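You operate a simulated robot arm through the tools that you are given. There is no shell and no other tool.

You are at the controls of a simulated robot arm. One attempt, no reset.

TASK
Put things in order on the top of the lab bench. At the end: the silver steel spout (marked "Flour") from the top of the lab bench stands where the short white filter stood; the short white filter stands where the silver right pot cover stood; the silver right pot cover stands where the white tub (marked "turmeric") stood; the white tub from the top of the lab bench is on the brown carton (marked "Cinnamon"); whatever was shut is shut again. Leave all else as you found it, and nothing knocked over. Set down upright: white tub.

It is judged by the outcome, as a careful person would: the job done as asked, and still so three seconds after it is handed in. It fails if anything else is knocked over, pushed out of place, dropped, spilled or broken. Lids that push on must go on centred and level and be pressed home; caps that screw on are set level and turned clockwise until they are tight.

THE ROBOT
A 5-joint arm with a two-finger parallel gripper, fixed in place. Base frame: the origin is at the foot of the arm, x ahead of it, y to its left, z up; the work surface is at about z = 0. Readings come in m, rad, newtons and seconds.
With the tool pointing down near the work surface it reaches from about 0.26 to 0.68 m from the base axis. Its first joint turns from -1.152 to 1.152 rad. The tool tilts only in the upright plane through the base axis and itself; it spins freely about its own axis. Payload 2.9 kg.
Tool frame: the origin (TCP) lies between the finger pads and is the grasp point; the fingertips stand 0.03 m ahead of it; z points along the fingers, y is the line along which they close. Largest opening 0.11 m; finger width 0.02, thickness 0.01; the body of the gripper, 0.048 by 0.112 m, starts 0.055 m behind the TCP.
Orientation is that of the tool frame in the base frame, as [roll, pitch, yaw] about the fixed x, y, z axes, in that order (R = Rz(yaw) Ry(pitch) Rx(roll)). With the fingers straight down and closing along the base's y, the tool's x points along the base's -x, its y along +y and its z along -z.

THE INTERFACE
- The arm moves only by the tool nudge_tool. Its argument "rows" is a list of rows, each a list of 7 numbers: the shift along the tool's x, y, z in units of 40 mm (1.0 is 40 mm), then the turn, a rotation vector about the tool's x, y, z in units of 5 degrees (1.0 is 5 degrees), then the closure in counts, from 0 (fully open) to 255 (shut). In form: [[dx, dy, dz, ax, ay, az, hand], ...]. A call has 1 to 20 rows; each row shifts and turns the commanded pose from where the row before left it, along the tool's axes as they then stand. A call with a number of a shift or a turn outside -1 to 1 is refused whole. Each row takes 0.2 s and may step no farther than 0.05 m and 0.15 rad from the row before; otherwise, or with a gripper value out of range, the whole call is refused. A pose out of reach is approached as far as the arm can. The call stops where the force on the tool passes 40 N (or 10 N more than at its start, if that is more) or the arm is blocked; 0.2 s more then pass. The fingers move at their own pace (about 0.108 m/s each) and stop on an object; they squeeze with about 40 N. The grip force told is the motor's: it shows also when the fingers shut on nothing. Time passes only in rows, and 0.2 s behind the last, so rows that do not move let the fingers close. It gives the time, the measured TCP pose, the force on the tool (base axes), the opening and the grip force at its end, in the units of the frame above (readings bear some noise), with the torque about the TCP (base axes, N m) and any sound that the robot's microphone picked up, and new pictures: "views" is both (left out), scene, wrist or none.
- Cameras (640 x 400 px; columns grow to the right, rows downward): "scene" is fixed at [0.0461, -0.4618, 0.6142]; the picture's right is [0.65, -0.76, 0.00], its down [-0.36, -0.31, -0.88] and it looks along [0.67, 0.58, -0.47] (base axes); focal length 303 px, centre (320, 200). "wrist" rides on the gripper at [0.072, 0.017, -0.103] in the tool frame; the picture's right is [-0.23, 0.97, 0.00], its down [-0.76, -0.18, -0.62] and it looks along [-0.61, -0.14, 0.78] (tool axes); focal length 222 px, centre (320, 200). There is no depth. A picture from a camera that has moved, and an enlarged one, comes with that camera's place and axes in the base frame and with its lens.
- close_up(camera, box): a new picture of the part [left, top, right, bottom] of that camera's present view, enlarged. It takes no simulated time.
- hand_in(): hands the job in; it is judged then, once.

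Places have to be worked out from the pictures, the camera data and where the tool is seen. Open the gripper and draw the arm clear of the work before you hand the job in, unless the task says otherwise.

The tools are called after "Call:" by a JSON object that holds its "fn" and its "kwargs". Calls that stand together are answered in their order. nudge_tool: Moves the arm, as the interface text tells. Its arguments: {"type":"object","properties":{"rows":{"type":"array"},"views":{"type":"string","enum":["both","scene","wrist","none"]}},"required":["rows"]} The other tools are called the same way: close_up (camera, box) takes an enlarged picture of a part of a camera's view; hand_in () hands the job in.

At the start:

```text
t: 0.0
eef_pos: [0.3804, -0.0721, 0.4385]
orientation: [3.142, 0.0, -3.14]
force: [-0.9, -0.4, 0.8]
moment: [0.02, -0.01, 0.01]
finger_gap: 0.1102
gripper_force: 0.0
```

scene: 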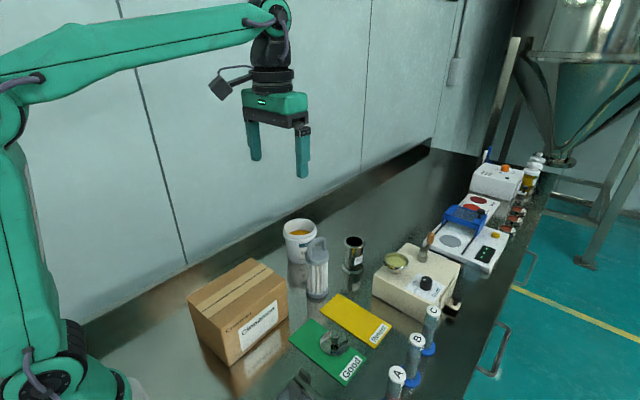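
wrist: 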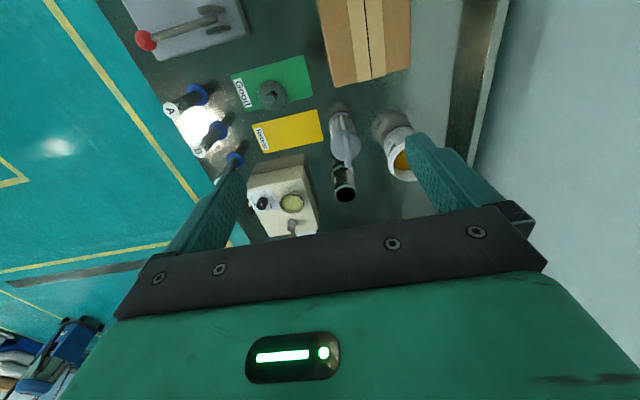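

I'll start by taking enlarged pictures of the work area from both cameras to identify the objects.

Call:
{"fn": "close_up", "kwargs": {"camera": "scene", "box": [260, 200, 420, 300]}}

Call:
{"fn": "close_up", "kwargs": {"camera": "scene", "box": [180, 240, 340, 400]}}

Call:
{"fn": "close_up", "kwargs": {"camera": "scene", "box": [360, 220, 480, 340]}}

Call:
{"fn": "close_up", "kwargs": {"camera": "scene", "box": [270, 280, 450, 400]}}

Call:
{"fn": "close_up", "kwargs": {"camera": "wrist", "box": [220, 60, 460, 240]}}

Call:
{"fn": "close_up", "kwargs": {"camera": "scene", "box": [430, 140, 560, 280]}}

```text
4.00 times, centred on (340, 250) of scene
camera zoom: at [0.0461, -0.4618, 0.6142], right [0.65, -0.76, 0.0], down [-0.36, -0.31, -0.88], along [0.67, 0.58, -0.47], focal length 1211 px, centre (240, 0)
```

zoom: 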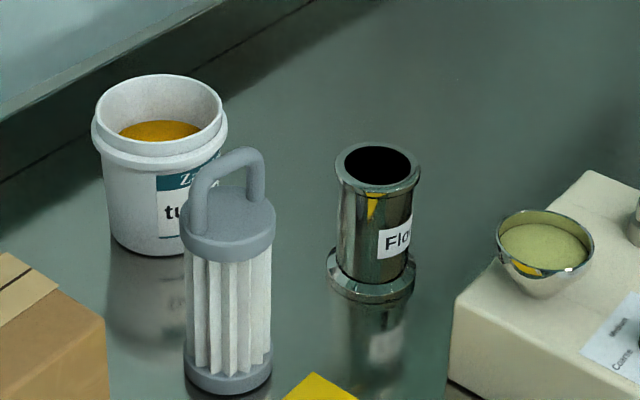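

```text
2.50 times, centred on (260, 320) of scene
camera zoom: at [0.0461, -0.4618, 0.6142], right [0.65, -0.76, 0.0], down [-0.36, -0.31, -0.88], along [0.67, 0.58, -0.47], focal length 757 px, centre (470, -100)
```

zoom: 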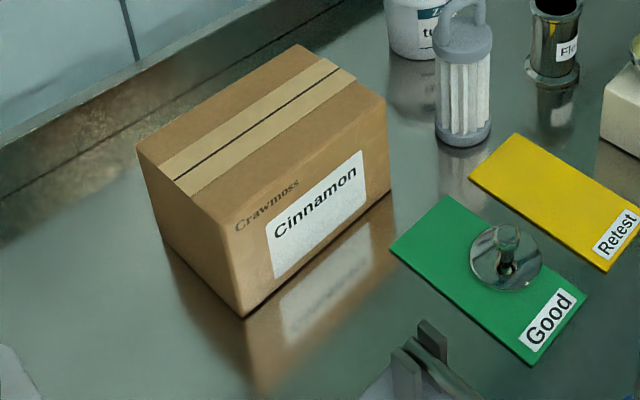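

```text
3.33 times, centred on (420, 280) of scene
camera zoom: at [0.0461, -0.4618, 0.6142], right [0.65, -0.76, 0.0], down [-0.36, -0.31, -0.88], along [0.67, 0.58, -0.47], focal length 1009 px, centre (-13, -67)
```

zoom: 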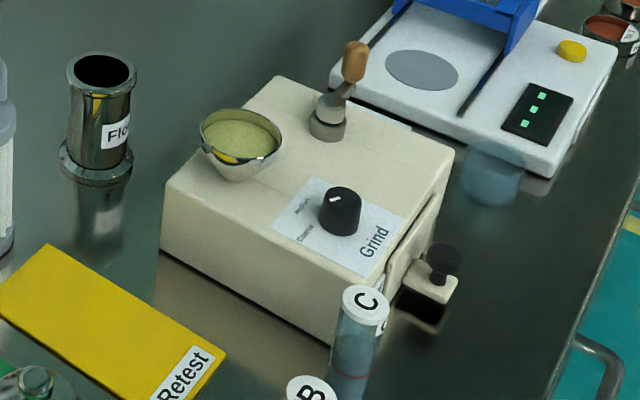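

```text
3.33 times, centred on (360, 340) of scene
camera zoom: at [0.0461, -0.4618, 0.6142], right [0.65, -0.76, 0.0], down [-0.36, -0.31, -0.88], along [0.67, 0.58, -0.47], focal length 1009 px, centre (187, -267)
```

zoom: 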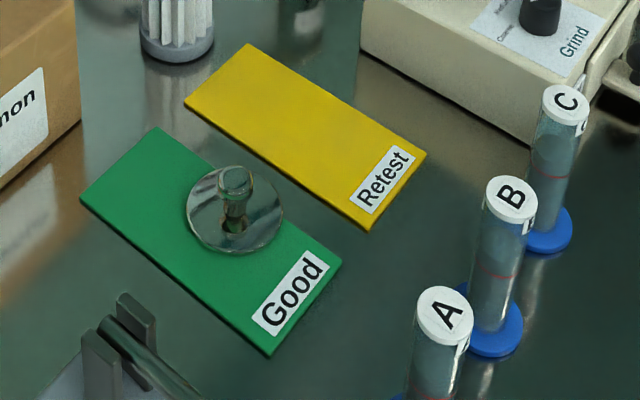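

```text
2.22 times, centred on (340, 150) of wrist
camera zoom: at [0.3083, -0.0583, 0.5412], right [0.23, 0.97, 0.0], down [0.76, -0.18, 0.62], along [0.61, -0.14, -0.78], focal length 494 px, centre (276, 311)
```

zoom: 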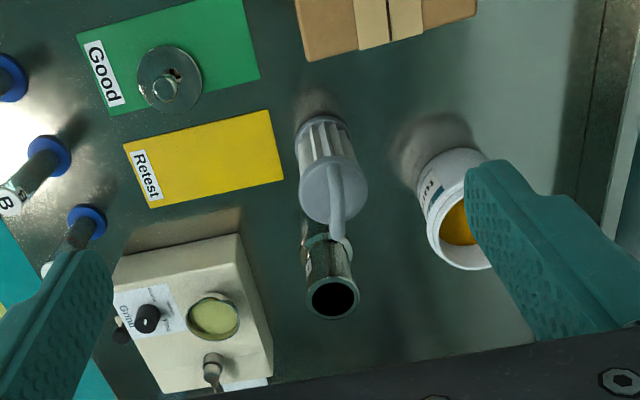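

```text
2.86 times, centred on (495, 210) of scene
camera zoom: at [0.0461, -0.4618, 0.6142], right [0.65, -0.76, 0.0], down [-0.36, -0.31, -0.88], along [0.67, 0.58, -0.47], focal length 865 px, centre (-180, 171)
```

zoom: 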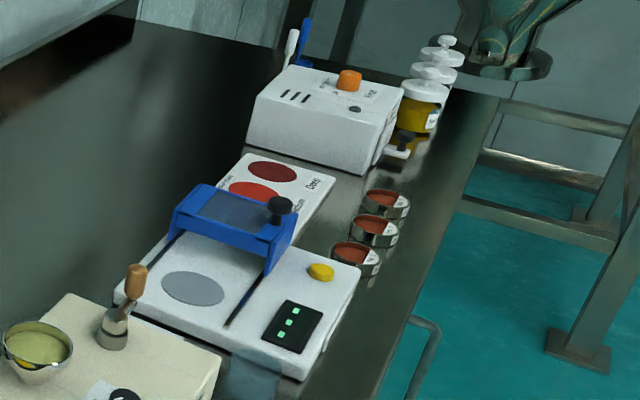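

The tub (about (0.588, 0.088)), filter (about (0.505, -0.057)), spout (about (0.643, -0.076)) and cover on the green card (about (0.41, -0.191)) are located roughly; the carton spans x 0.22–0.40, y -0.05–0.07, top z about 0.12. I'll move high above the tub to look from there and refine the estimate.

Call:
{"fn": "nudge_tool", "kwargs": {"rows": [[-0.65, 0.5, 0.55, 0, 0, 0, 0], [-0.65, 0.5, 0.55, 0, 0, 0, 0], [-0.65, 0.5, 0.55, 0, 0, 0, 0], [-0.65, 0.5, 0.55, 0, 0, 0, 0], [-0.65, 0.5, 0.55, 0, 0, 0, 0], [-0.65, 0.5, 0.55, 0, 0, 0, 0], [-0.65, 0.5, 0.55, 0, 0, 0, 0], [-0.65, 0.5, 0.55, 0, 0, 0, 0], [0, 0, 0, 0, 0, 0, 0]], "views": "both"}}

```text
t: 2.0
eef_pos: [0.5883, 0.0884, 0.2624]
orientation: [-3.142, 0.001, 3.141]
force: [0.4, 0.7, -0.1]
moment: [-0.02, -0.02, 0.0]
finger_gap: 0.1098
gripper_force: 0.0
camera wrist: at [0.5157, 0.103, 0.366], right [0.23, 0.97, 0.0], down [0.76, -0.18, 0.62], along [0.61, -0.14, -0.78], focal length 222 px, centre (320, 200)
```

scene: 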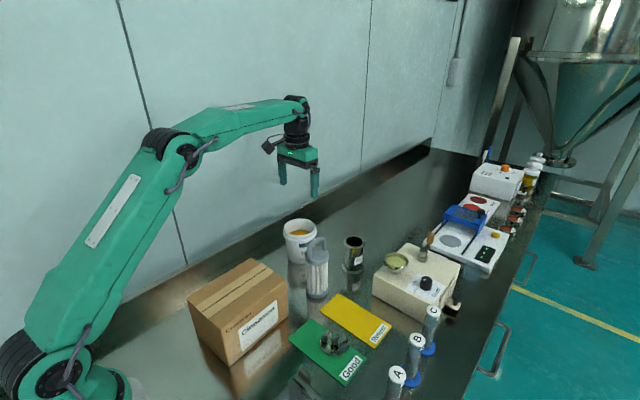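
wrist: 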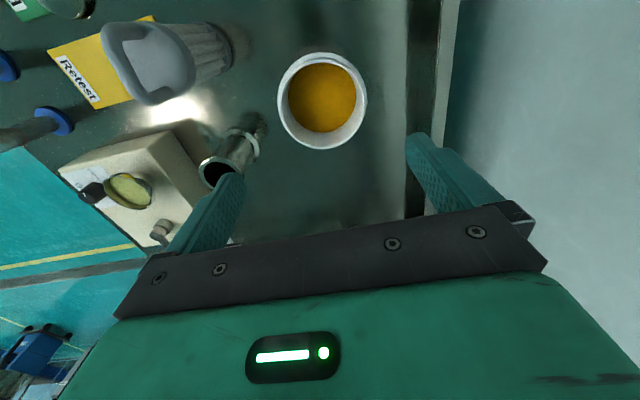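

The tub is well visible from above now. I'll enlarge this view to measure its rim precisely.

Call:
{"fn": "close_up", "kwargs": {"camera": "wrist", "box": [240, 30, 400, 130]}}

Call:
{"fn": "close_up", "kwargs": {"camera": "wrist", "box": [40, 0, 280, 150]}}

Call:
{"fn": "close_up", "kwargs": {"camera": "scene", "box": [270, 200, 380, 310]}}

```text
4.00 times, centred on (320, 80) of wrist
camera zoom: at [0.5157, 0.103, 0.366], right [0.23, 0.97, 0.0], down [0.76, -0.18, 0.62], along [0.61, -0.14, -0.78], focal length 888 px, centre (320, 680)
```

zoom: 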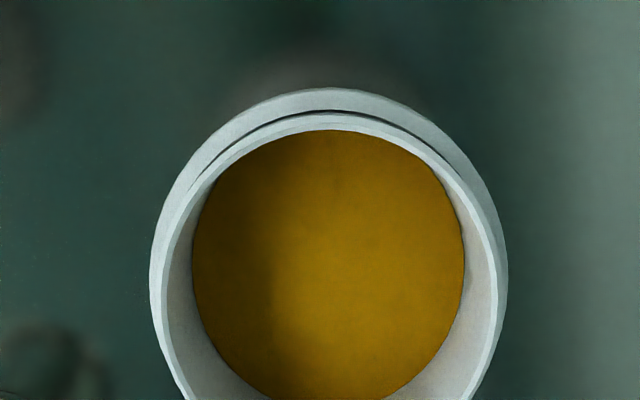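

```text
2.67 times, centred on (160, 75) of wrist
camera zoom: at [0.5157, 0.103, 0.366], right [0.23, 0.97, 0.0], down [0.76, -0.18, 0.62], along [0.61, -0.14, -0.78], focal length 592 px, centre (747, 533)
```

zoom: 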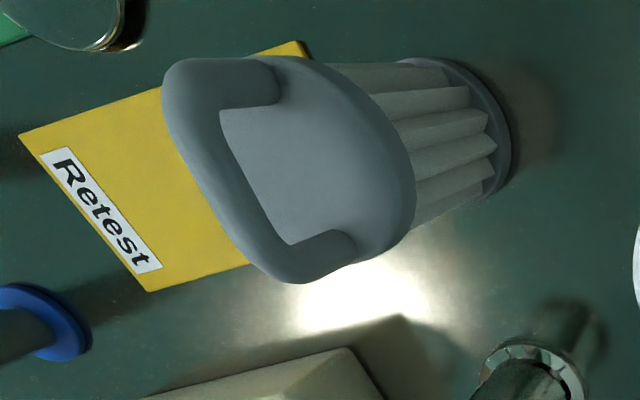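

```text
3.64 times, centred on (325, 255) of scene
camera zoom: at [0.0461, -0.4618, 0.6142], right [0.65, -0.76, 0.0], down [-0.36, -0.31, -0.88], along [0.67, 0.58, -0.47], focal length 1101 px, centre (302, 0)
```

zoom: 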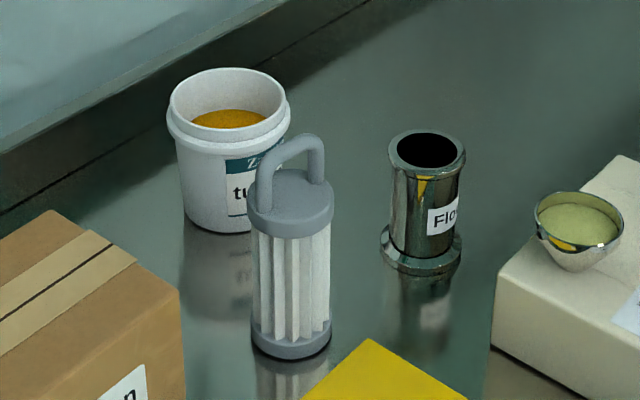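

I'll get the whole rim in one enlarged frame for measurement.

Call:
{"fn": "close_up", "kwargs": {"camera": "wrist", "box": [224, 40, 416, 160]}}

```text
3.33 times, centred on (320, 100) of wrist
camera zoom: at [0.5157, 0.103, 0.366], right [0.23, 0.97, 0.0], down [0.76, -0.18, 0.62], along [0.61, -0.14, -0.78], focal length 740 px, centre (320, 533)
```

zoom: 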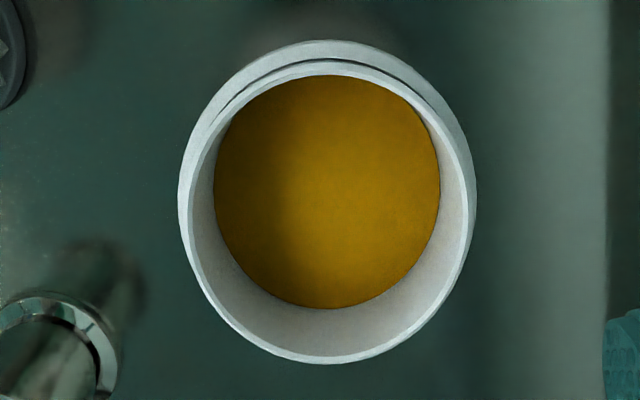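

The tub rim centre works out near (0.588, 0.089), almost exactly beneath the tool. I'll enlarge the fingertips to check the camera-to-tool offset before descending, since clearance is only about 4 mm per side.

Call:
{"fn": "close_up", "kwargs": {"camera": "wrist", "box": [380, 115, 476, 175]}}

Call:
{"fn": "close_up", "kwargs": {"camera": "wrist", "box": [190, 155, 286, 215]}}

```text
6.67 times, centred on (428, 145) of wrist
camera zoom: at [0.5157, 0.103, 0.366], right [0.23, 0.97, 0.0], down [0.76, -0.18, 0.62], along [0.61, -0.14, -0.78], focal length 1481 px, centre (-400, 567)
```

zoom: 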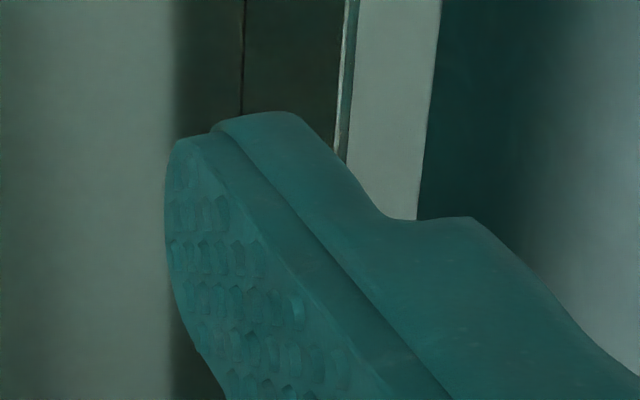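

```text
6.67 times, centred on (238, 185) of wrist
camera zoom: at [0.5157, 0.103, 0.366], right [0.23, 0.97, 0.0], down [0.76, -0.18, 0.62], along [0.61, -0.14, -0.78], focal length 1481 px, centre (867, 300)
```

zoom: 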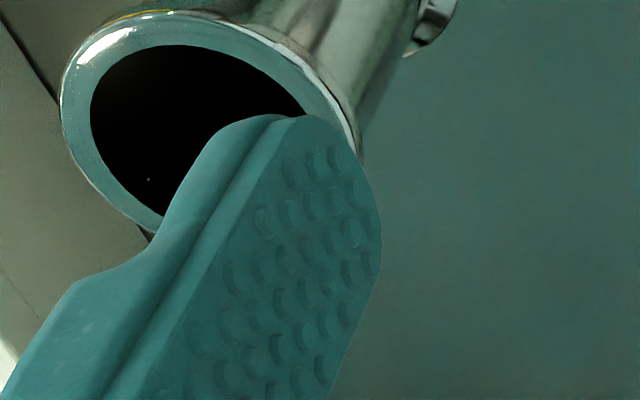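

The fingers' location in the picture supports the stated tool-frame camera offset, so the tub centre is about 3 mm to +y of the TCP. I'll shift that and descend to just above the rim to check the clearance.

Call:
{"fn": "nudge_tool", "kwargs": {"rows": [[0, 0.08, 0.8, 0, 0, 0, 0], [0, 0, 0.8, 0, 0, 0, 0], [0, 0, 0.7, 0, 0, 0, 0], [0, 0, 0, 0, 0, 0, 0]], "views": "both"}}

```text
t: 3.0
eef_pos: [0.5897, 0.089, 0.1719]
orientation: [3.14, -0.001, -3.141]
force: [0.9, -0.6, 0.0]
moment: [-0.01, 0.02, -0.01]
finger_gap: 0.1101
gripper_force: 0.1
camera wrist: at [0.5171, 0.1045, 0.2746], right [0.23, 0.97, 0.0], down [0.76, -0.18, 0.62], along [0.61, -0.14, -0.78], focal length 222 px, centre (320, 200)
```

scene: 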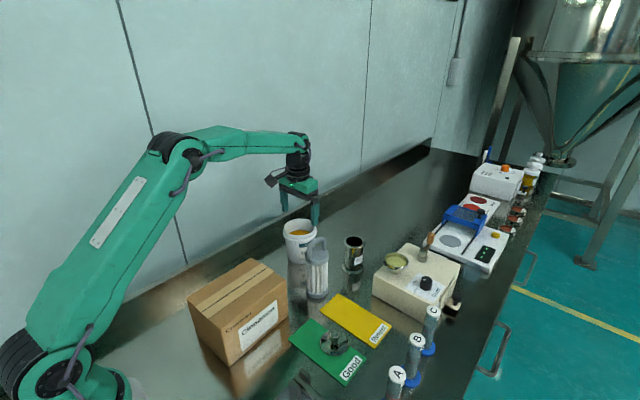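
wrist: 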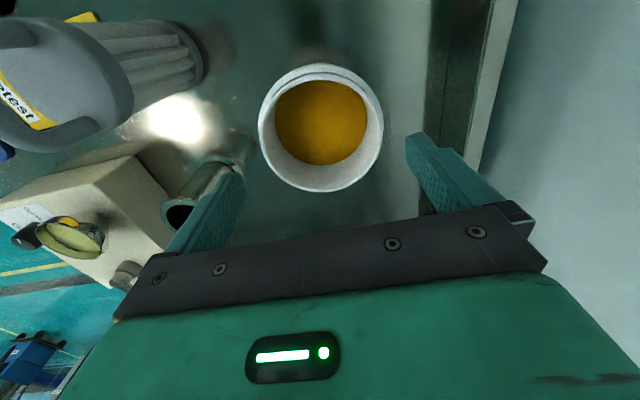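

The tool is now just above the rim. I'll enlarge the rim and fingers to measure alignment.

Call:
{"fn": "close_up", "kwargs": {"camera": "wrist", "box": [192, 50, 448, 210]}}

Call:
{"fn": "close_up", "kwargs": {"camera": "scene", "box": [265, 160, 345, 260]}}

```text
2.50 times, centred on (320, 130) of wrist
camera zoom: at [0.5171, 0.1045, 0.2746], right [0.23, 0.97, 0.0], down [0.76, -0.18, 0.62], along [0.61, -0.14, -0.78], focal length 555 px, centre (320, 375)
```

zoom: 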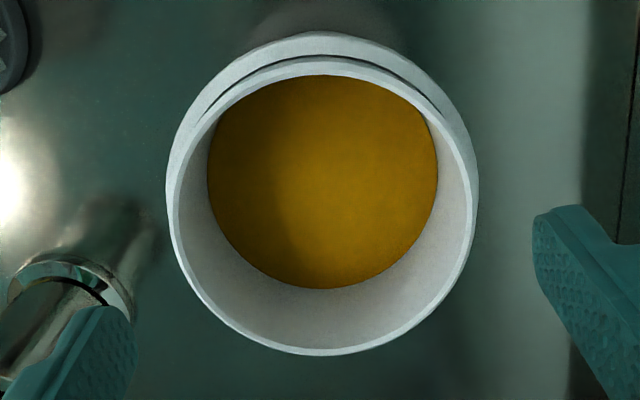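

```text
4.00 times, centred on (305, 210) of scene
camera zoom: at [0.0461, -0.4618, 0.6142], right [0.65, -0.76, 0.0], down [-0.36, -0.31, -0.88], along [0.67, 0.58, -0.47], focal length 1211 px, centre (380, 160)
```

zoom: 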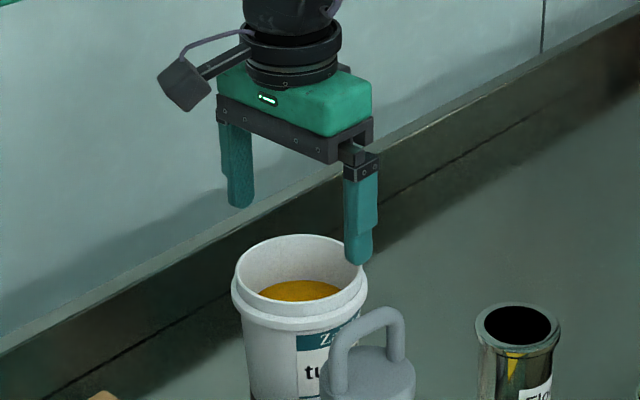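

The rim is centred between the fingers to within about 1 mm in y and 2 mm in x; I'll correct that and descend slowly around the tub, stopping if any force shows.

Call:
{"fn": "nudge_tool", "kwargs": {"rows": [[0.05, 0.015, 0, 0, 0, 0, 0], [0, 0, 0.3, 0, 0, 0, 0], [0, 0, 0.3, 0, 0, 0, 0], [0, 0, 0.3, 0, 0, 0, 0], [0, 0, 0.3, 0, 0, 0, 0], [0, 0, 0, 0, 0, 0, 0]], "views": "both"}}

```text
t: 4.4
eef_pos: [0.5868, 0.09, 0.1224]
orientation: [3.141, 0.001, -3.141]
force: [0.3, 0.2, -0.1]
moment: [-0.01, -0.03, -0.04]
finger_gap: 0.11
gripper_force: 0.0
camera wrist: at [0.5142, 0.106, 0.2255], right [0.23, 0.97, 0.0], down [0.76, -0.18, 0.62], along [0.61, -0.14, -0.78], focal length 222 px, centre (320, 200)
```

scene: 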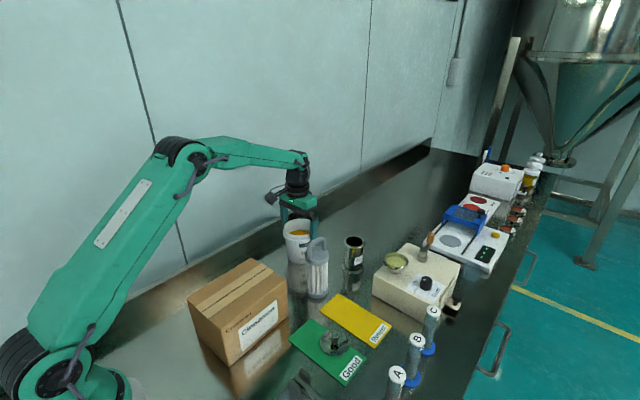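
wrist: 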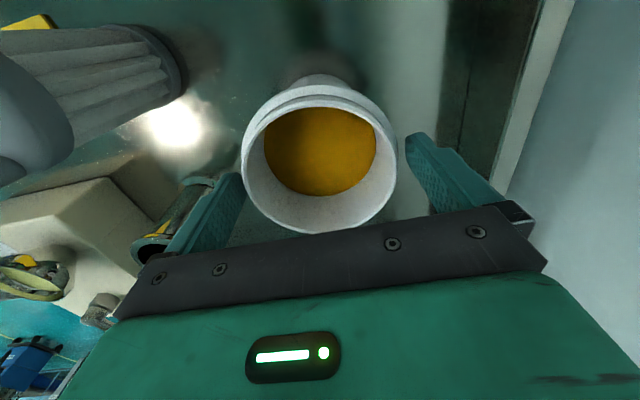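

The fingertips have passed the rim without contact. I'll check the gaps once more.

Call:
{"fn": "close_up", "kwargs": {"camera": "wrist", "box": [208, 60, 432, 240]}}

Call:
{"fn": "close_up", "kwargs": {"camera": "scene", "box": [265, 180, 345, 280]}}

```text
2.22 times, centred on (320, 150) of wrist
camera zoom: at [0.5142, 0.106, 0.2255], right [0.23, 0.97, 0.0], down [0.76, -0.18, 0.62], along [0.61, -0.14, -0.78], focal length 494 px, centre (320, 311)
```

zoom: 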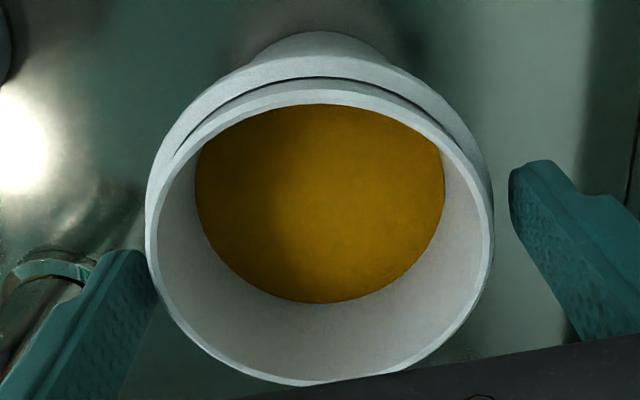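

```text
4.00 times, centred on (305, 230) of scene
camera zoom: at [0.0461, -0.4618, 0.6142], right [0.65, -0.76, 0.0], down [-0.36, -0.31, -0.88], along [0.67, 0.58, -0.47], focal length 1211 px, centre (380, 80)
```

zoom: 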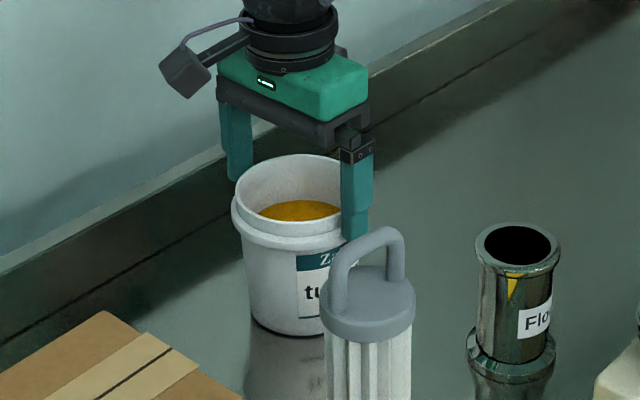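

Gaps look symmetric (y within 1 mm). Continuing the descent to put the pads across the collar.

Call:
{"fn": "nudge_tool", "kwargs": {"rows": [[-0.03, 0, 0.3, 0, 0, 0, 0], [0, 0, 0.3, 0, 0, 0, 0], [0, 0, 0.27, 0, 0, 0, 0], [0, 0, 0, 0, 0, 0, 0]], "views": "both"}}

```text
t: 5.4
eef_pos: [0.5878, 0.0914, 0.0878]
orientation: [3.141, 0.0, -3.14]
force: [1.0, 0.2, 0.3]
moment: [0.02, -0.03, 0.0]
finger_gap: 0.1103
gripper_force: 0.1
camera wrist: at [0.5157, 0.1068, 0.1909], right [0.23, 0.97, 0.0], down [0.76, -0.18, 0.62], along [0.61, -0.14, -0.78], focal length 222 px, centre (320, 200)
```

scene: 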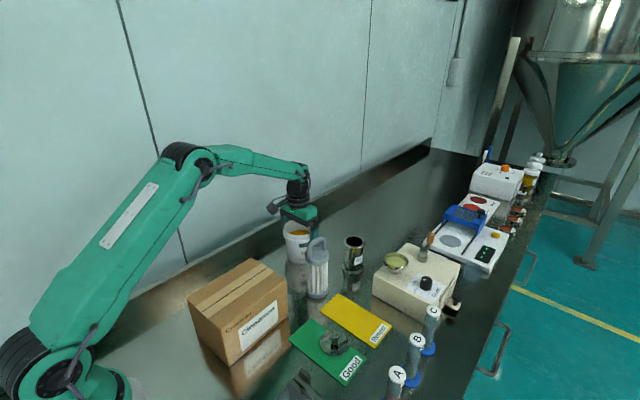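
wrist: 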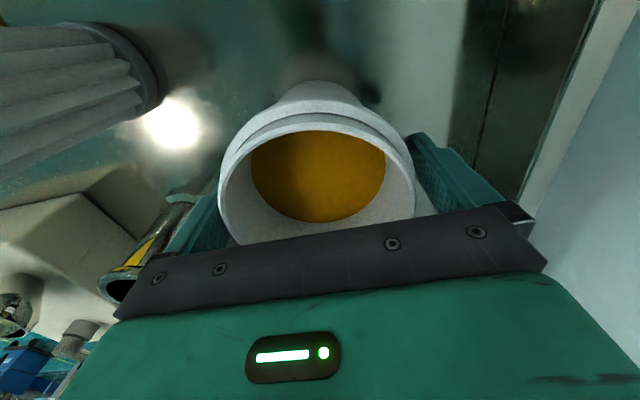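

No contact on the way down; pads straddle the collar. Now closing the fingers on the tub.

Call:
{"fn": "nudge_tool", "kwargs": {"rows": [[0, 0, 0, 0, 0, 0, 60], [0, 0, 0, 0, 0, 0, 120], [0, 0, 0, 0, 0, 0, 120], [0, 0, 0, 0, 0, 0, 120]], "views": "both"}}

```text
t: 6.4
eef_pos: [0.5883, 0.0924, 0.0884]
orientation: [3.141, 0.0, 3.14]
force: [0.5, -0.9, 0.2]
moment: [0.03, -0.04, -0.08]
finger_gap: 0.0944
gripper_force: 40.4
camera wrist: at [0.5157, 0.1067, 0.1911], right [0.23, 0.97, 0.0], down [0.76, -0.18, 0.62], along [0.61, -0.14, -0.78], focal length 222 px, centre (320, 200)
```

scene: 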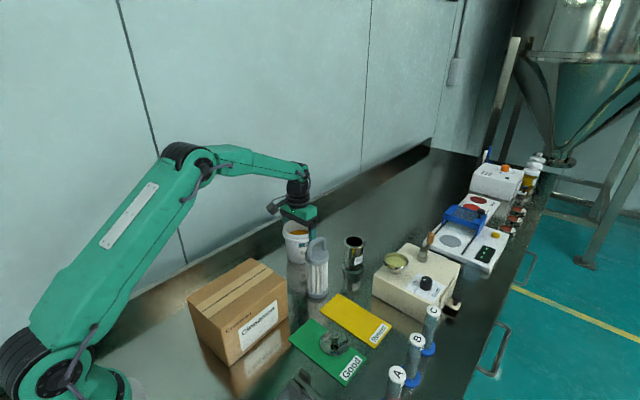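
wrist: 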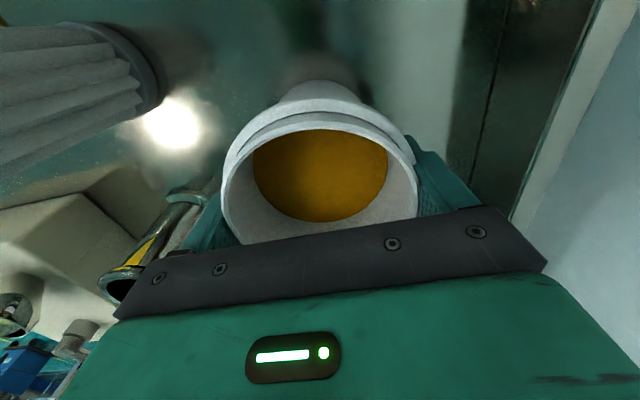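

Grip is solid (gap 0.094 m, 40 N). Lifting gently a few centimetres and checking that the tub comes up level.

Call:
{"fn": "nudge_tool", "kwargs": {"rows": [[0, 0, -0.1, 0, 0, 0, 120], [0, 0, -0.2, 0, 0, 0, 120], [0, 0, -0.3, 0, 0, 0, 120], [0, 0, -0.4, 0, 0, 0, 120], [0, 0, -0.3, 0, 0, 0, 120], [0, 0, -0.2, 0, 0, 0, 120], [0, 0, 0, 0, 0, 0, 120]], "views": "both"}}

Call:
{"fn": "close_up", "kwargs": {"camera": "scene", "box": [265, 170, 361, 290]}}

```text
t: 8.0
eef_pos: [0.5888, 0.0911, 0.1453]
orientation: [3.14, 0.0, -3.141]
force: [0.3, -0.5, -2.6]
moment: [0.01, 0.02, -0.02]
finger_gap: 0.0942
gripper_force: 40.1
camera wrist: at [0.5156, 0.106, 0.2501], right [0.23, 0.97, 0.0], down [0.76, -0.18, 0.62], along [0.61, -0.14, -0.78], focal length 222 px, centre (320, 200)
```

scene: 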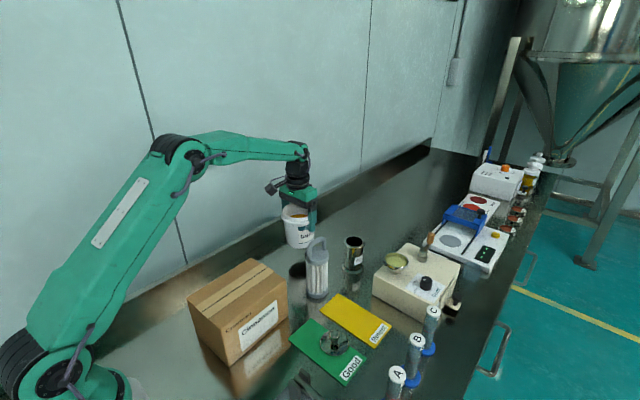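
wrist: 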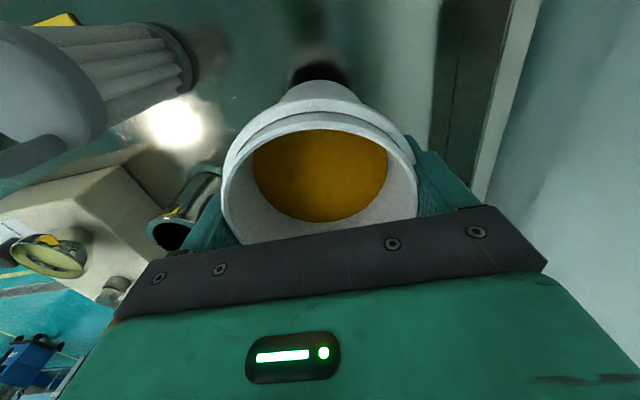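

```text
3.33 times, centred on (313, 230) of scene
camera zoom: at [0.0461, -0.4618, 0.6142], right [0.65, -0.76, 0.0], down [-0.36, -0.31, -0.88], along [0.67, 0.58, -0.47], focal length 1009 px, centre (343, 100)
```

zoom: 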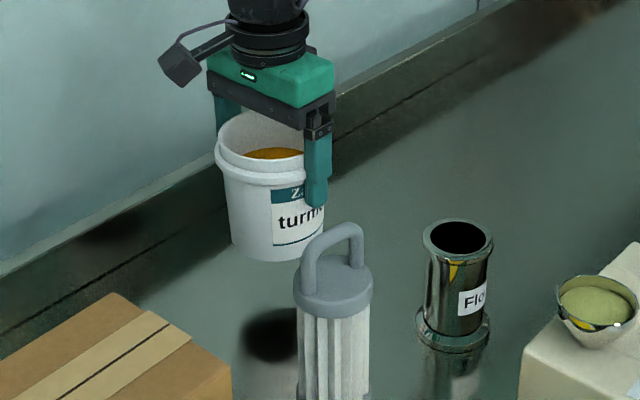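

The tub is lifted, level and held (about 2.6 N). Raising it clear and then carrying it gently toward the carton.

Call:
{"fn": "nudge_tool", "kwargs": {"rows": [[0, 0, -0.3, 0, 0, 0, 120], [0, 0, -0.5, 0, 0, 0, 120], [0, 0, -0.5, 0, 0, 0, 120], [0, 0, -0.5, 0, 0, 0, 120], [0, 0, -0.5, 0, 0, 0, 120], [0, 0, -0.5, 0, 0, 0, 120], [0, 0, -0.3, 0, 0, 0, 120], [0, 0, -0.2, 0, 0, 0, 120], [0, 0, 0, 0, 0, 0, 120]], "views": "none"}}

Call:
{"fn": "nudge_tool", "kwargs": {"rows": [[0.2, -0.062, 0, 0, 0, 0, 120], [0.4, -0.123, 0, 0, 0, 0, 120], [0.5, -0.154, 0, 0, 0, 0, 120], [0.5, -0.154, 0, 0, 0, 0, 120], [0.5, -0.154, 0, 0, 0, 0, 120], [0.5, -0.154, 0, 0, 0, 0, 120], [0.5, -0.154, 0, 0, 0, 0, 120], [0.5, -0.154, 0, 0, 0, 0, 120], [0.5, -0.154, 0, 0, 0, 0, 120], [0.5, -0.154, 0, 0, 0, 0, 120], [0.5, -0.154, 0, 0, 0, 0, 120], [0.5, -0.154, 0, 0, 0, 0, 120], [0.5, -0.154, 0, 0, 0, 0, 120], [0.5, -0.154, 0, 0, 0, 0, 120], [0.3, -0.092, 0, 0, 0, 0, 120], [0.1, -0.031, 0, 0, 0, 0, 120], [0, 0, 0, 0, 0, 0, 120]], "views": "both"}}

```text
t: 10.0
eef_pos: [0.5879, 0.09, 0.2793]
orientation: [-3.141, 0.0, -3.14]
force: [-0.7, 0.3, -1.7]
moment: [-0.01, -0.02, 0.01]
finger_gap: 0.094
gripper_force: 39.8
```

```text
t: 13.6
eef_pos: [0.3088, 0.0042, 0.2786]
orientation: [-3.14, -0.001, -3.141]
force: [0.2, 0.6, -2.7]
moment: [-0.01, 0.01, 0.01]
finger_gap: 0.0939
gripper_force: 39.8
camera wrist: at [0.2359, 0.0193, 0.3824], right [0.23, 0.97, 0.0], down [0.76, -0.18, 0.62], along [0.61, -0.14, -0.78], focal length 222 px, centre (320, 200)
```

scene: 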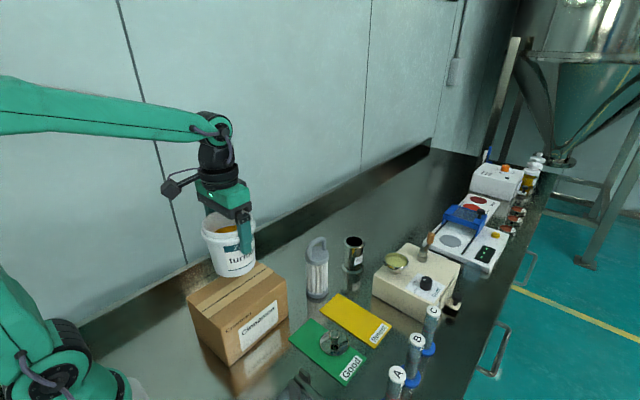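
wrist: 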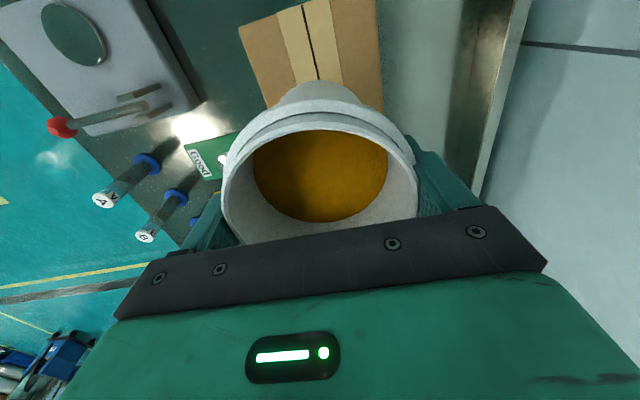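

The tub is above the carton's middle (carton corner confirmed at (0.222, -0.054) from this view). Lowering to about 1 cm above the expected carton top and checking.

Call:
{"fn": "nudge_tool", "kwargs": {"rows": [[0, 0, 0.3, 0, 0, 0, 120], [0, 0, 0.4, 0, 0, 0, 120], [0, 0, 0.4, 0, 0, 0, 120], [0, 0, 0.3, 0, 0, 0, 120], [0, 0, 0, 0, 0, 0, 120]], "views": "both"}}

Call:
{"fn": "close_up", "kwargs": {"camera": "scene", "box": [180, 200, 300, 360]}}

```text
t: 14.8
eef_pos: [0.3078, 0.0042, 0.2231]
orientation: [3.141, 0.0, -3.141]
force: [0.3, -0.4, -2.4]
moment: [-0.04, 0.01, -0.04]
finger_gap: 0.0944
gripper_force: 39.2
camera wrist: at [0.2358, 0.019, 0.327], right [0.23, 0.97, 0.0], down [0.76, -0.18, 0.62], along [0.61, -0.14, -0.78], focal length 222 px, centre (320, 200)
```

scene: 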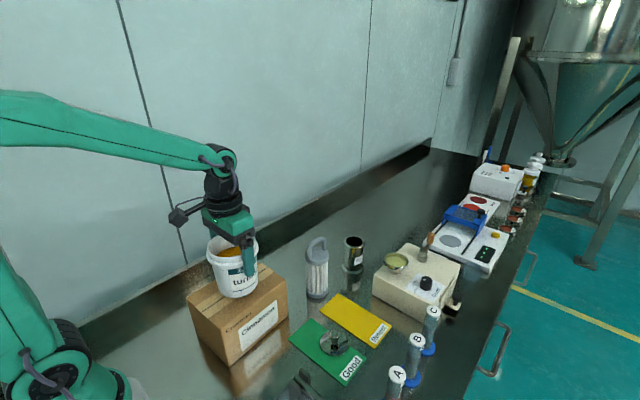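
wrist: 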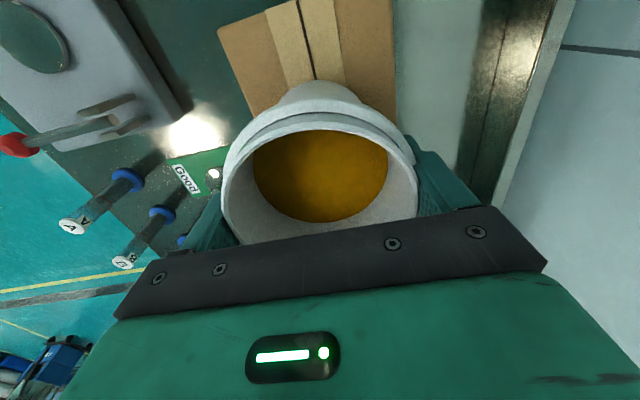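

```text
2.50 times, centred on (240, 280) of scene
camera zoom: at [0.0461, -0.4618, 0.6142], right [0.65, -0.76, 0.0], down [-0.36, -0.31, -0.88], along [0.67, 0.58, -0.47], focal length 757 px, centre (520, 0)
```

zoom: 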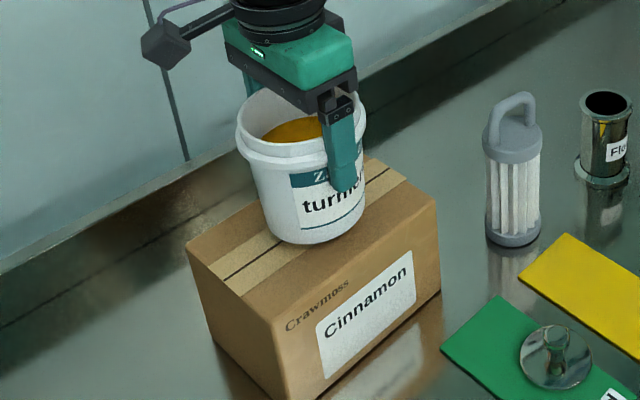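

The tub hovers about 1 cm above the carton, centred. I'll lower in 2 mm steps and watch the vertical force for contact.

Call:
{"fn": "nudge_tool", "kwargs": {"rows": [[0, 0, 0.06, 0, 0, 0, 120], [0, 0, 0.06, 0, 0, 0, 120], [0, 0, 0.06, 0, 0, 0, 120], [0, 0, 0.05, 0, 0, 0, 120], [0, 0, 0, 0, 0, 0, 120]], "views": "none"}}

```text
t: 16.0
eef_pos: [0.309, 0.0042, 0.2153]
orientation: [-3.141, 0.0, -3.141]
force: [-0.2, 1.1, -2.3]
moment: [0.0, 0.02, 0.0]
finger_gap: 0.0942
gripper_force: 39.9
```

Still free (vertical force unchanged at about -2.4 N). Continuing in finer steps.

Call:
{"fn": "nudge_tool", "kwargs": {"rows": [[0, 0, 0.05, 0, 0, 0, 120], [0, 0, 0.05, 0, 0, 0, 120], [0, 0, 0, 0, 0, 0, 120]], "views": "none"}}

```text
t: 16.8
eef_pos: [0.3093, 0.0039, 0.21]
orientation: [3.141, 0.001, -3.14]
force: [0.3, -0.1, -2.5]
moment: [-0.02, -0.02, 0.03]
finger_gap: 0.0946
gripper_force: 40.5
```

No contact yet at TCP z 0.210. A few more millimetres.

Call:
{"fn": "nudge_tool", "kwargs": {"rows": [[0, 0, 0.04, 0, 0, 0, 120], [0, 0, 0.04, 0, 0, 0, 120], [0, 0, 0, 0, 0, 0, 120]], "views": "both"}}

Call:
{"fn": "close_up", "kwargs": {"camera": "scene", "box": [190, 210, 290, 310]}}

```text
t: 17.6
eef_pos: [0.3086, 0.0048, 0.2084]
orientation: [-3.141, -0.001, 3.141]
force: [-6.3, -1.3, 13.8]
moment: [0.56, 0.53, 0.23]
finger_gap: 0.0944
gripper_force: 39.9
camera wrist: at [0.2356, 0.0193, 0.3109], right [0.23, 0.97, 0.0], down [0.76, -0.18, 0.62], along [0.61, -0.14, -0.78], focal length 222 px, centre (320, 200)
```

scene: 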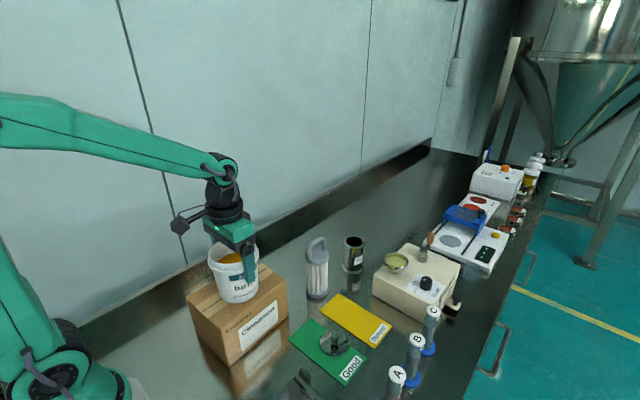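
wrist: 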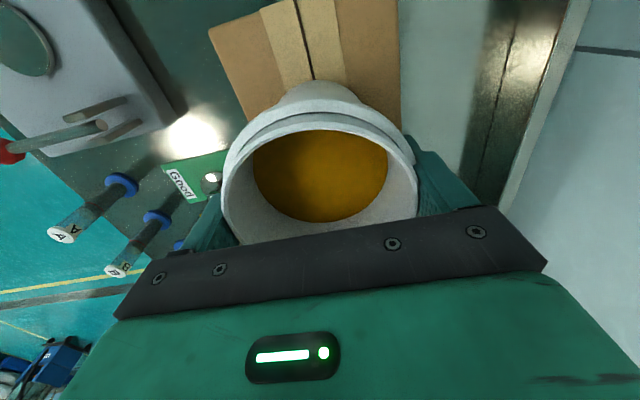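

```text
4.00 times, centred on (240, 260) of scene
camera zoom: at [0.046, -0.4618, 0.6142], right [0.65, -0.76, 0.0], down [-0.36, -0.31, -0.88], along [0.67, 0.58, -0.47], focal length 1211 px, centre (640, -40)
```

zoom: 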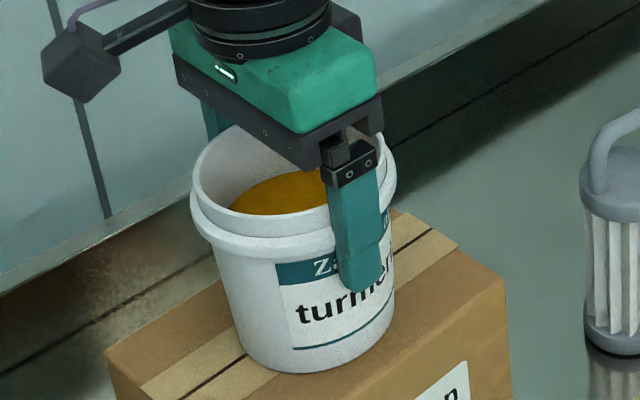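

Contact: the vertical force rose by about 16 N, so the tub is seated on the carton. I'll ease up about 1 mm to relieve the load, then open the fingers.

Call:
{"fn": "nudge_tool", "kwargs": {"rows": [[0, 0, -0.03, 0, 0, 0, 120], [0, 0, 0, 0, 0, 0, 120]], "views": "none"}}

```text
t: 18.2
eef_pos: [0.3078, 0.0035, 0.2073]
orientation: [-3.141, -0.002, 3.141]
force: [1.6, 0.9, -1.6]
moment: [0.02, 0.05, 0.03]
finger_gap: 0.0941
gripper_force: 39.9
```

Load relieved (near the tub's weight). Lowering 0.4 mm and releasing gently.

Call:
{"fn": "nudge_tool", "kwargs": {"rows": [[0, 0, 0.012, 0, 0, 0, 120], [0, 0, 0, 0, 0, 0, 36], [0, 0, 0, 0, 0, 0, 28], [0, 0, 0, 0, 0, 0, 15], [0, 0, 0, 0, 0, 0, 0], [0, 0, 0, 0, 0, 0, 0]], "views": "both"}}

Call:
{"fn": "close_up", "kwargs": {"camera": "wrist", "box": [208, 60, 432, 260]}}

Call:
{"fn": "close_up", "kwargs": {"camera": "scene", "box": [190, 210, 290, 310]}}

```text
t: 19.6
eef_pos: [0.3077, 0.0034, 0.2075]
orientation: [3.141, 0.001, -3.14]
force: [-0.4, -0.5, 0.0]
moment: [0.01, -0.02, -0.01]
finger_gap: 0.11
gripper_force: 0.1
camera wrist: at [0.2353, 0.0187, 0.3107], right [0.23, 0.97, 0.0], down [0.76, -0.18, 0.62], along [0.61, -0.14, -0.78], focal length 222 px, centre (320, 200)
```

scene: 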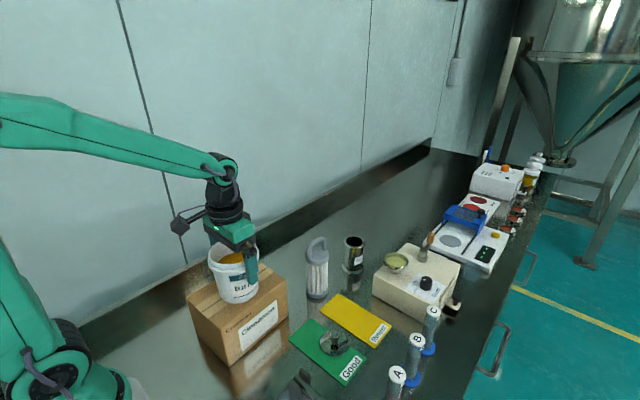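
wrist: 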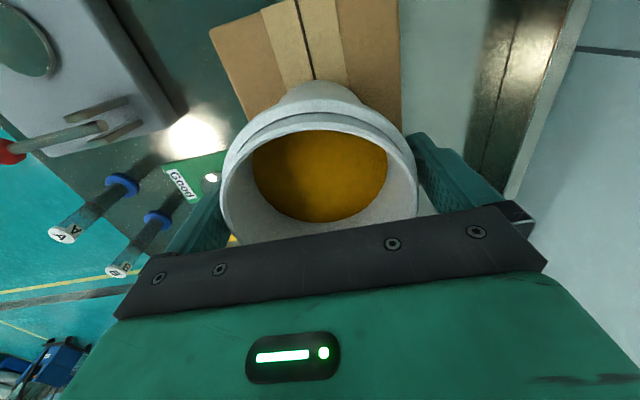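

```text
2.00 times, centred on (320, 160) of wrist
camera zoom: at [0.2353, 0.0187, 0.3107], right [0.23, 0.97, 0.0], down [0.76, -0.18, 0.62], along [0.61, -0.14, -0.78], focal length 444 px, centre (320, 280)
```

zoom: 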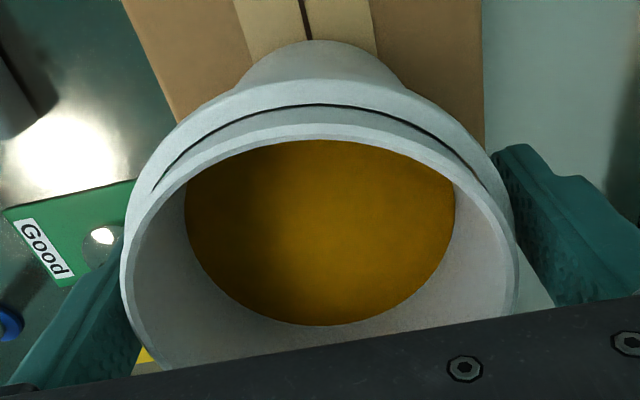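

```text
4.00 times, centred on (240, 260) of scene
camera zoom: at [0.0461, -0.4618, 0.6142], right [0.65, -0.76, 0.0], down [-0.36, -0.31, -0.88], along [0.67, 0.58, -0.47], focal length 1211 px, centre (640, -40)
```

zoom: 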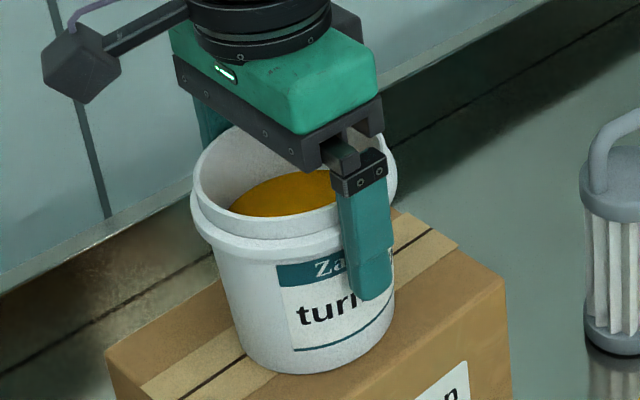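

The fingers are clear of the tub on both sides. Raising straight up slowly at first.

Call:
{"fn": "nudge_tool", "kwargs": {"rows": [[0, 0, -0.2, 0, 0, 0, 0], [0, 0, -0.3, 0, 0, 0, 0], [0, 0, -0.4, 0, 0, 0, 0], [0, 0, -0.5, 0, 0, 0, 0], [0, 0, -0.6, 0, 0, 0, 0], [0, 0, -0.6, 0, 0, 0, 0], [0, 0, -0.6, 0, 0, 0, 0], [0, 0, 0, 0, 0, 0, 0]], "views": "both"}}

```text
t: 21.4
eef_pos: [0.309, 0.0028, 0.335]
orientation: [-3.14, -0.001, 3.141]
force: [-0.6, -0.5, 0.3]
moment: [0.02, 0.0, -0.02]
finger_gap: 0.1101
gripper_force: 0.0
camera wrist: at [0.2363, 0.0175, 0.4384], right [0.23, 0.97, 0.0], down [0.76, -0.18, 0.62], along [0.61, -0.14, -0.78], focal length 222 px, centre (320, 200)
```

scene: 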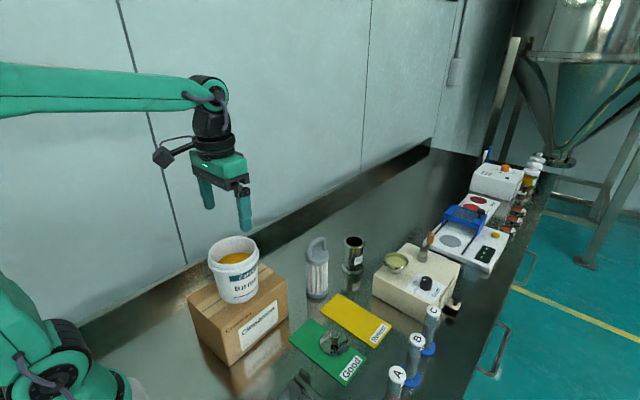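
wrist: 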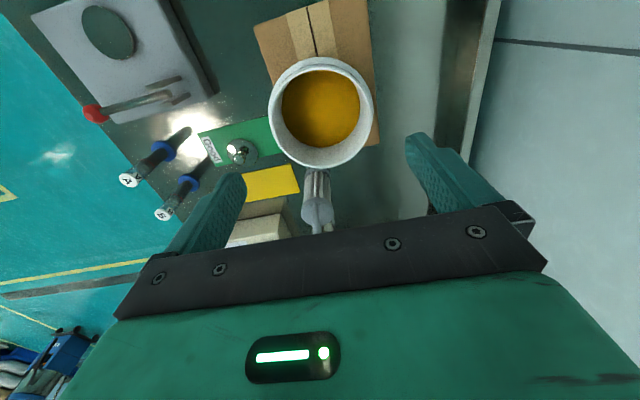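

The tub stands upright on the carton. Next is the cover on the green card: moving high across to above it, then down for a closer look.

Call:
{"fn": "nudge_tool", "kwargs": {"rows": [[-0.3, -0.6, 0, 0, 0, 0, 0], [-0.5, -0.95, 0, 0, 0, 0, 0], [-0.5, -0.95, 0, 0, 0, 0, 0], [-0.5, -0.95, 0, 0, 0, 0, 0], [-0.5, -0.95, 0, 0, 0, 0, 0], [-0.23, -0.45, 0.6, 0, 0, 0, 0], [0, 0, 0.8, 0, 0, 0, 0], [0, 0, 0.8, 0, 0, 0, 0], [0, 0, 0.7, 0, 0, 0, 60], [0, 0, 0, 0, 0, 0, 120]], "views": "both"}}

Call:
{"fn": "close_up", "kwargs": {"camera": "wrist", "box": [240, 60, 400, 200]}}

```text
t: 23.6
eef_pos: [0.4093, -0.191, 0.2167]
orientation: [3.141, -0.002, -3.141]
force: [-0.2, 0.3, -0.9]
moment: [-0.01, -0.01, -0.02]
finger_gap: 0.0579
gripper_force: 0.1
camera wrist: at [0.3366, -0.1765, 0.3198], right [0.23, 0.97, 0.0], down [0.76, -0.18, 0.62], along [0.61, -0.14, -0.78], focal length 222 px, centre (320, 200)
```

scene: 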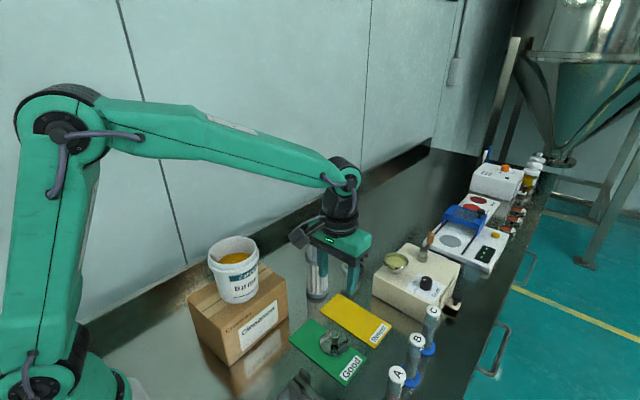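
wrist: 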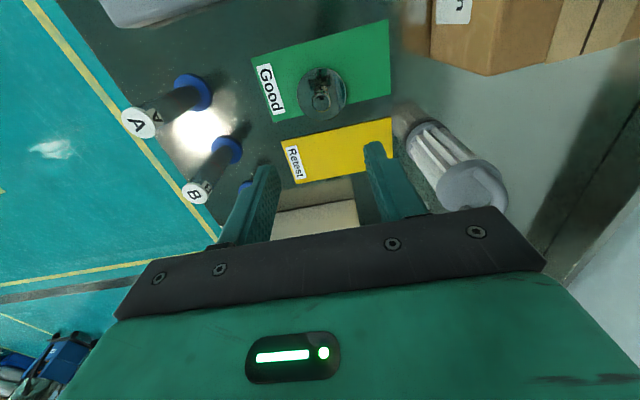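

```text
2.86 times, centred on (320, 130) of wrist
camera zoom: at [0.3366, -0.1765, 0.3198], right [0.23, 0.97, 0.0], down [0.76, -0.18, 0.62], along [0.61, -0.14, -0.78], focal length 635 px, centre (320, 400)
```

zoom: 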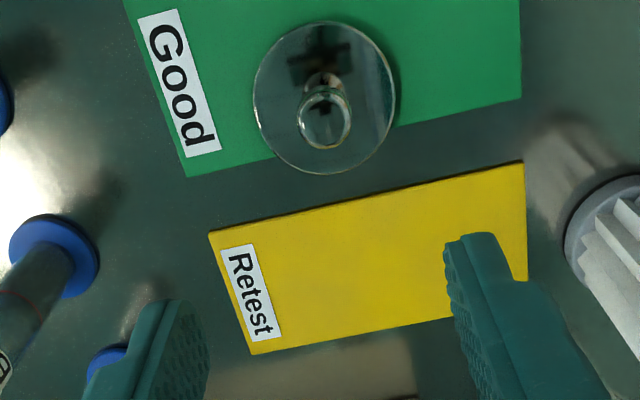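

The cover is nearly under the tool (about 1 mm in x, 2 mm in y off). I'll zoom from the scene camera to see the knob shape and heights.

Call:
{"fn": "close_up", "kwargs": {"camera": "scene", "box": [304, 320, 368, 360]}}

Call:
{"fn": "close_up", "kwargs": {"camera": "wrist", "box": [288, 60, 368, 120]}}

```text
10.00 times, centred on (336, 340) of scene
camera zoom: at [0.0461, -0.4618, 0.6142], right [0.65, -0.76, 0.0], down [-0.36, -0.31, -0.88], along [0.67, 0.58, -0.47], focal length 3028 px, centre (160, -1200)
```

zoom: 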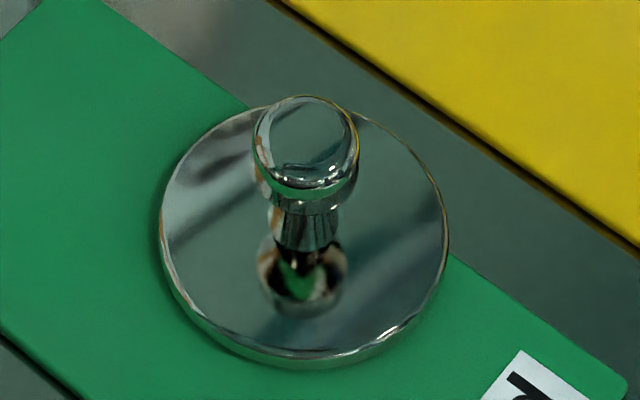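

```text
6.67 times, centred on (328, 90) of wrist
camera zoom: at [0.3366, -0.1765, 0.3198], right [0.23, 0.97, 0.0], down [0.76, -0.18, 0.62], along [0.61, -0.14, -0.78], focal length 1481 px, centre (267, 933)
```

zoom: 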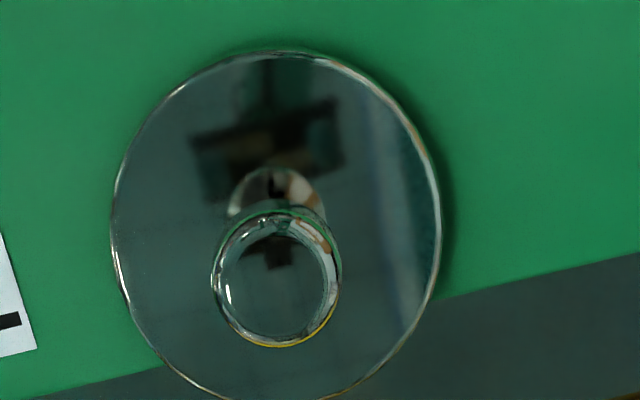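

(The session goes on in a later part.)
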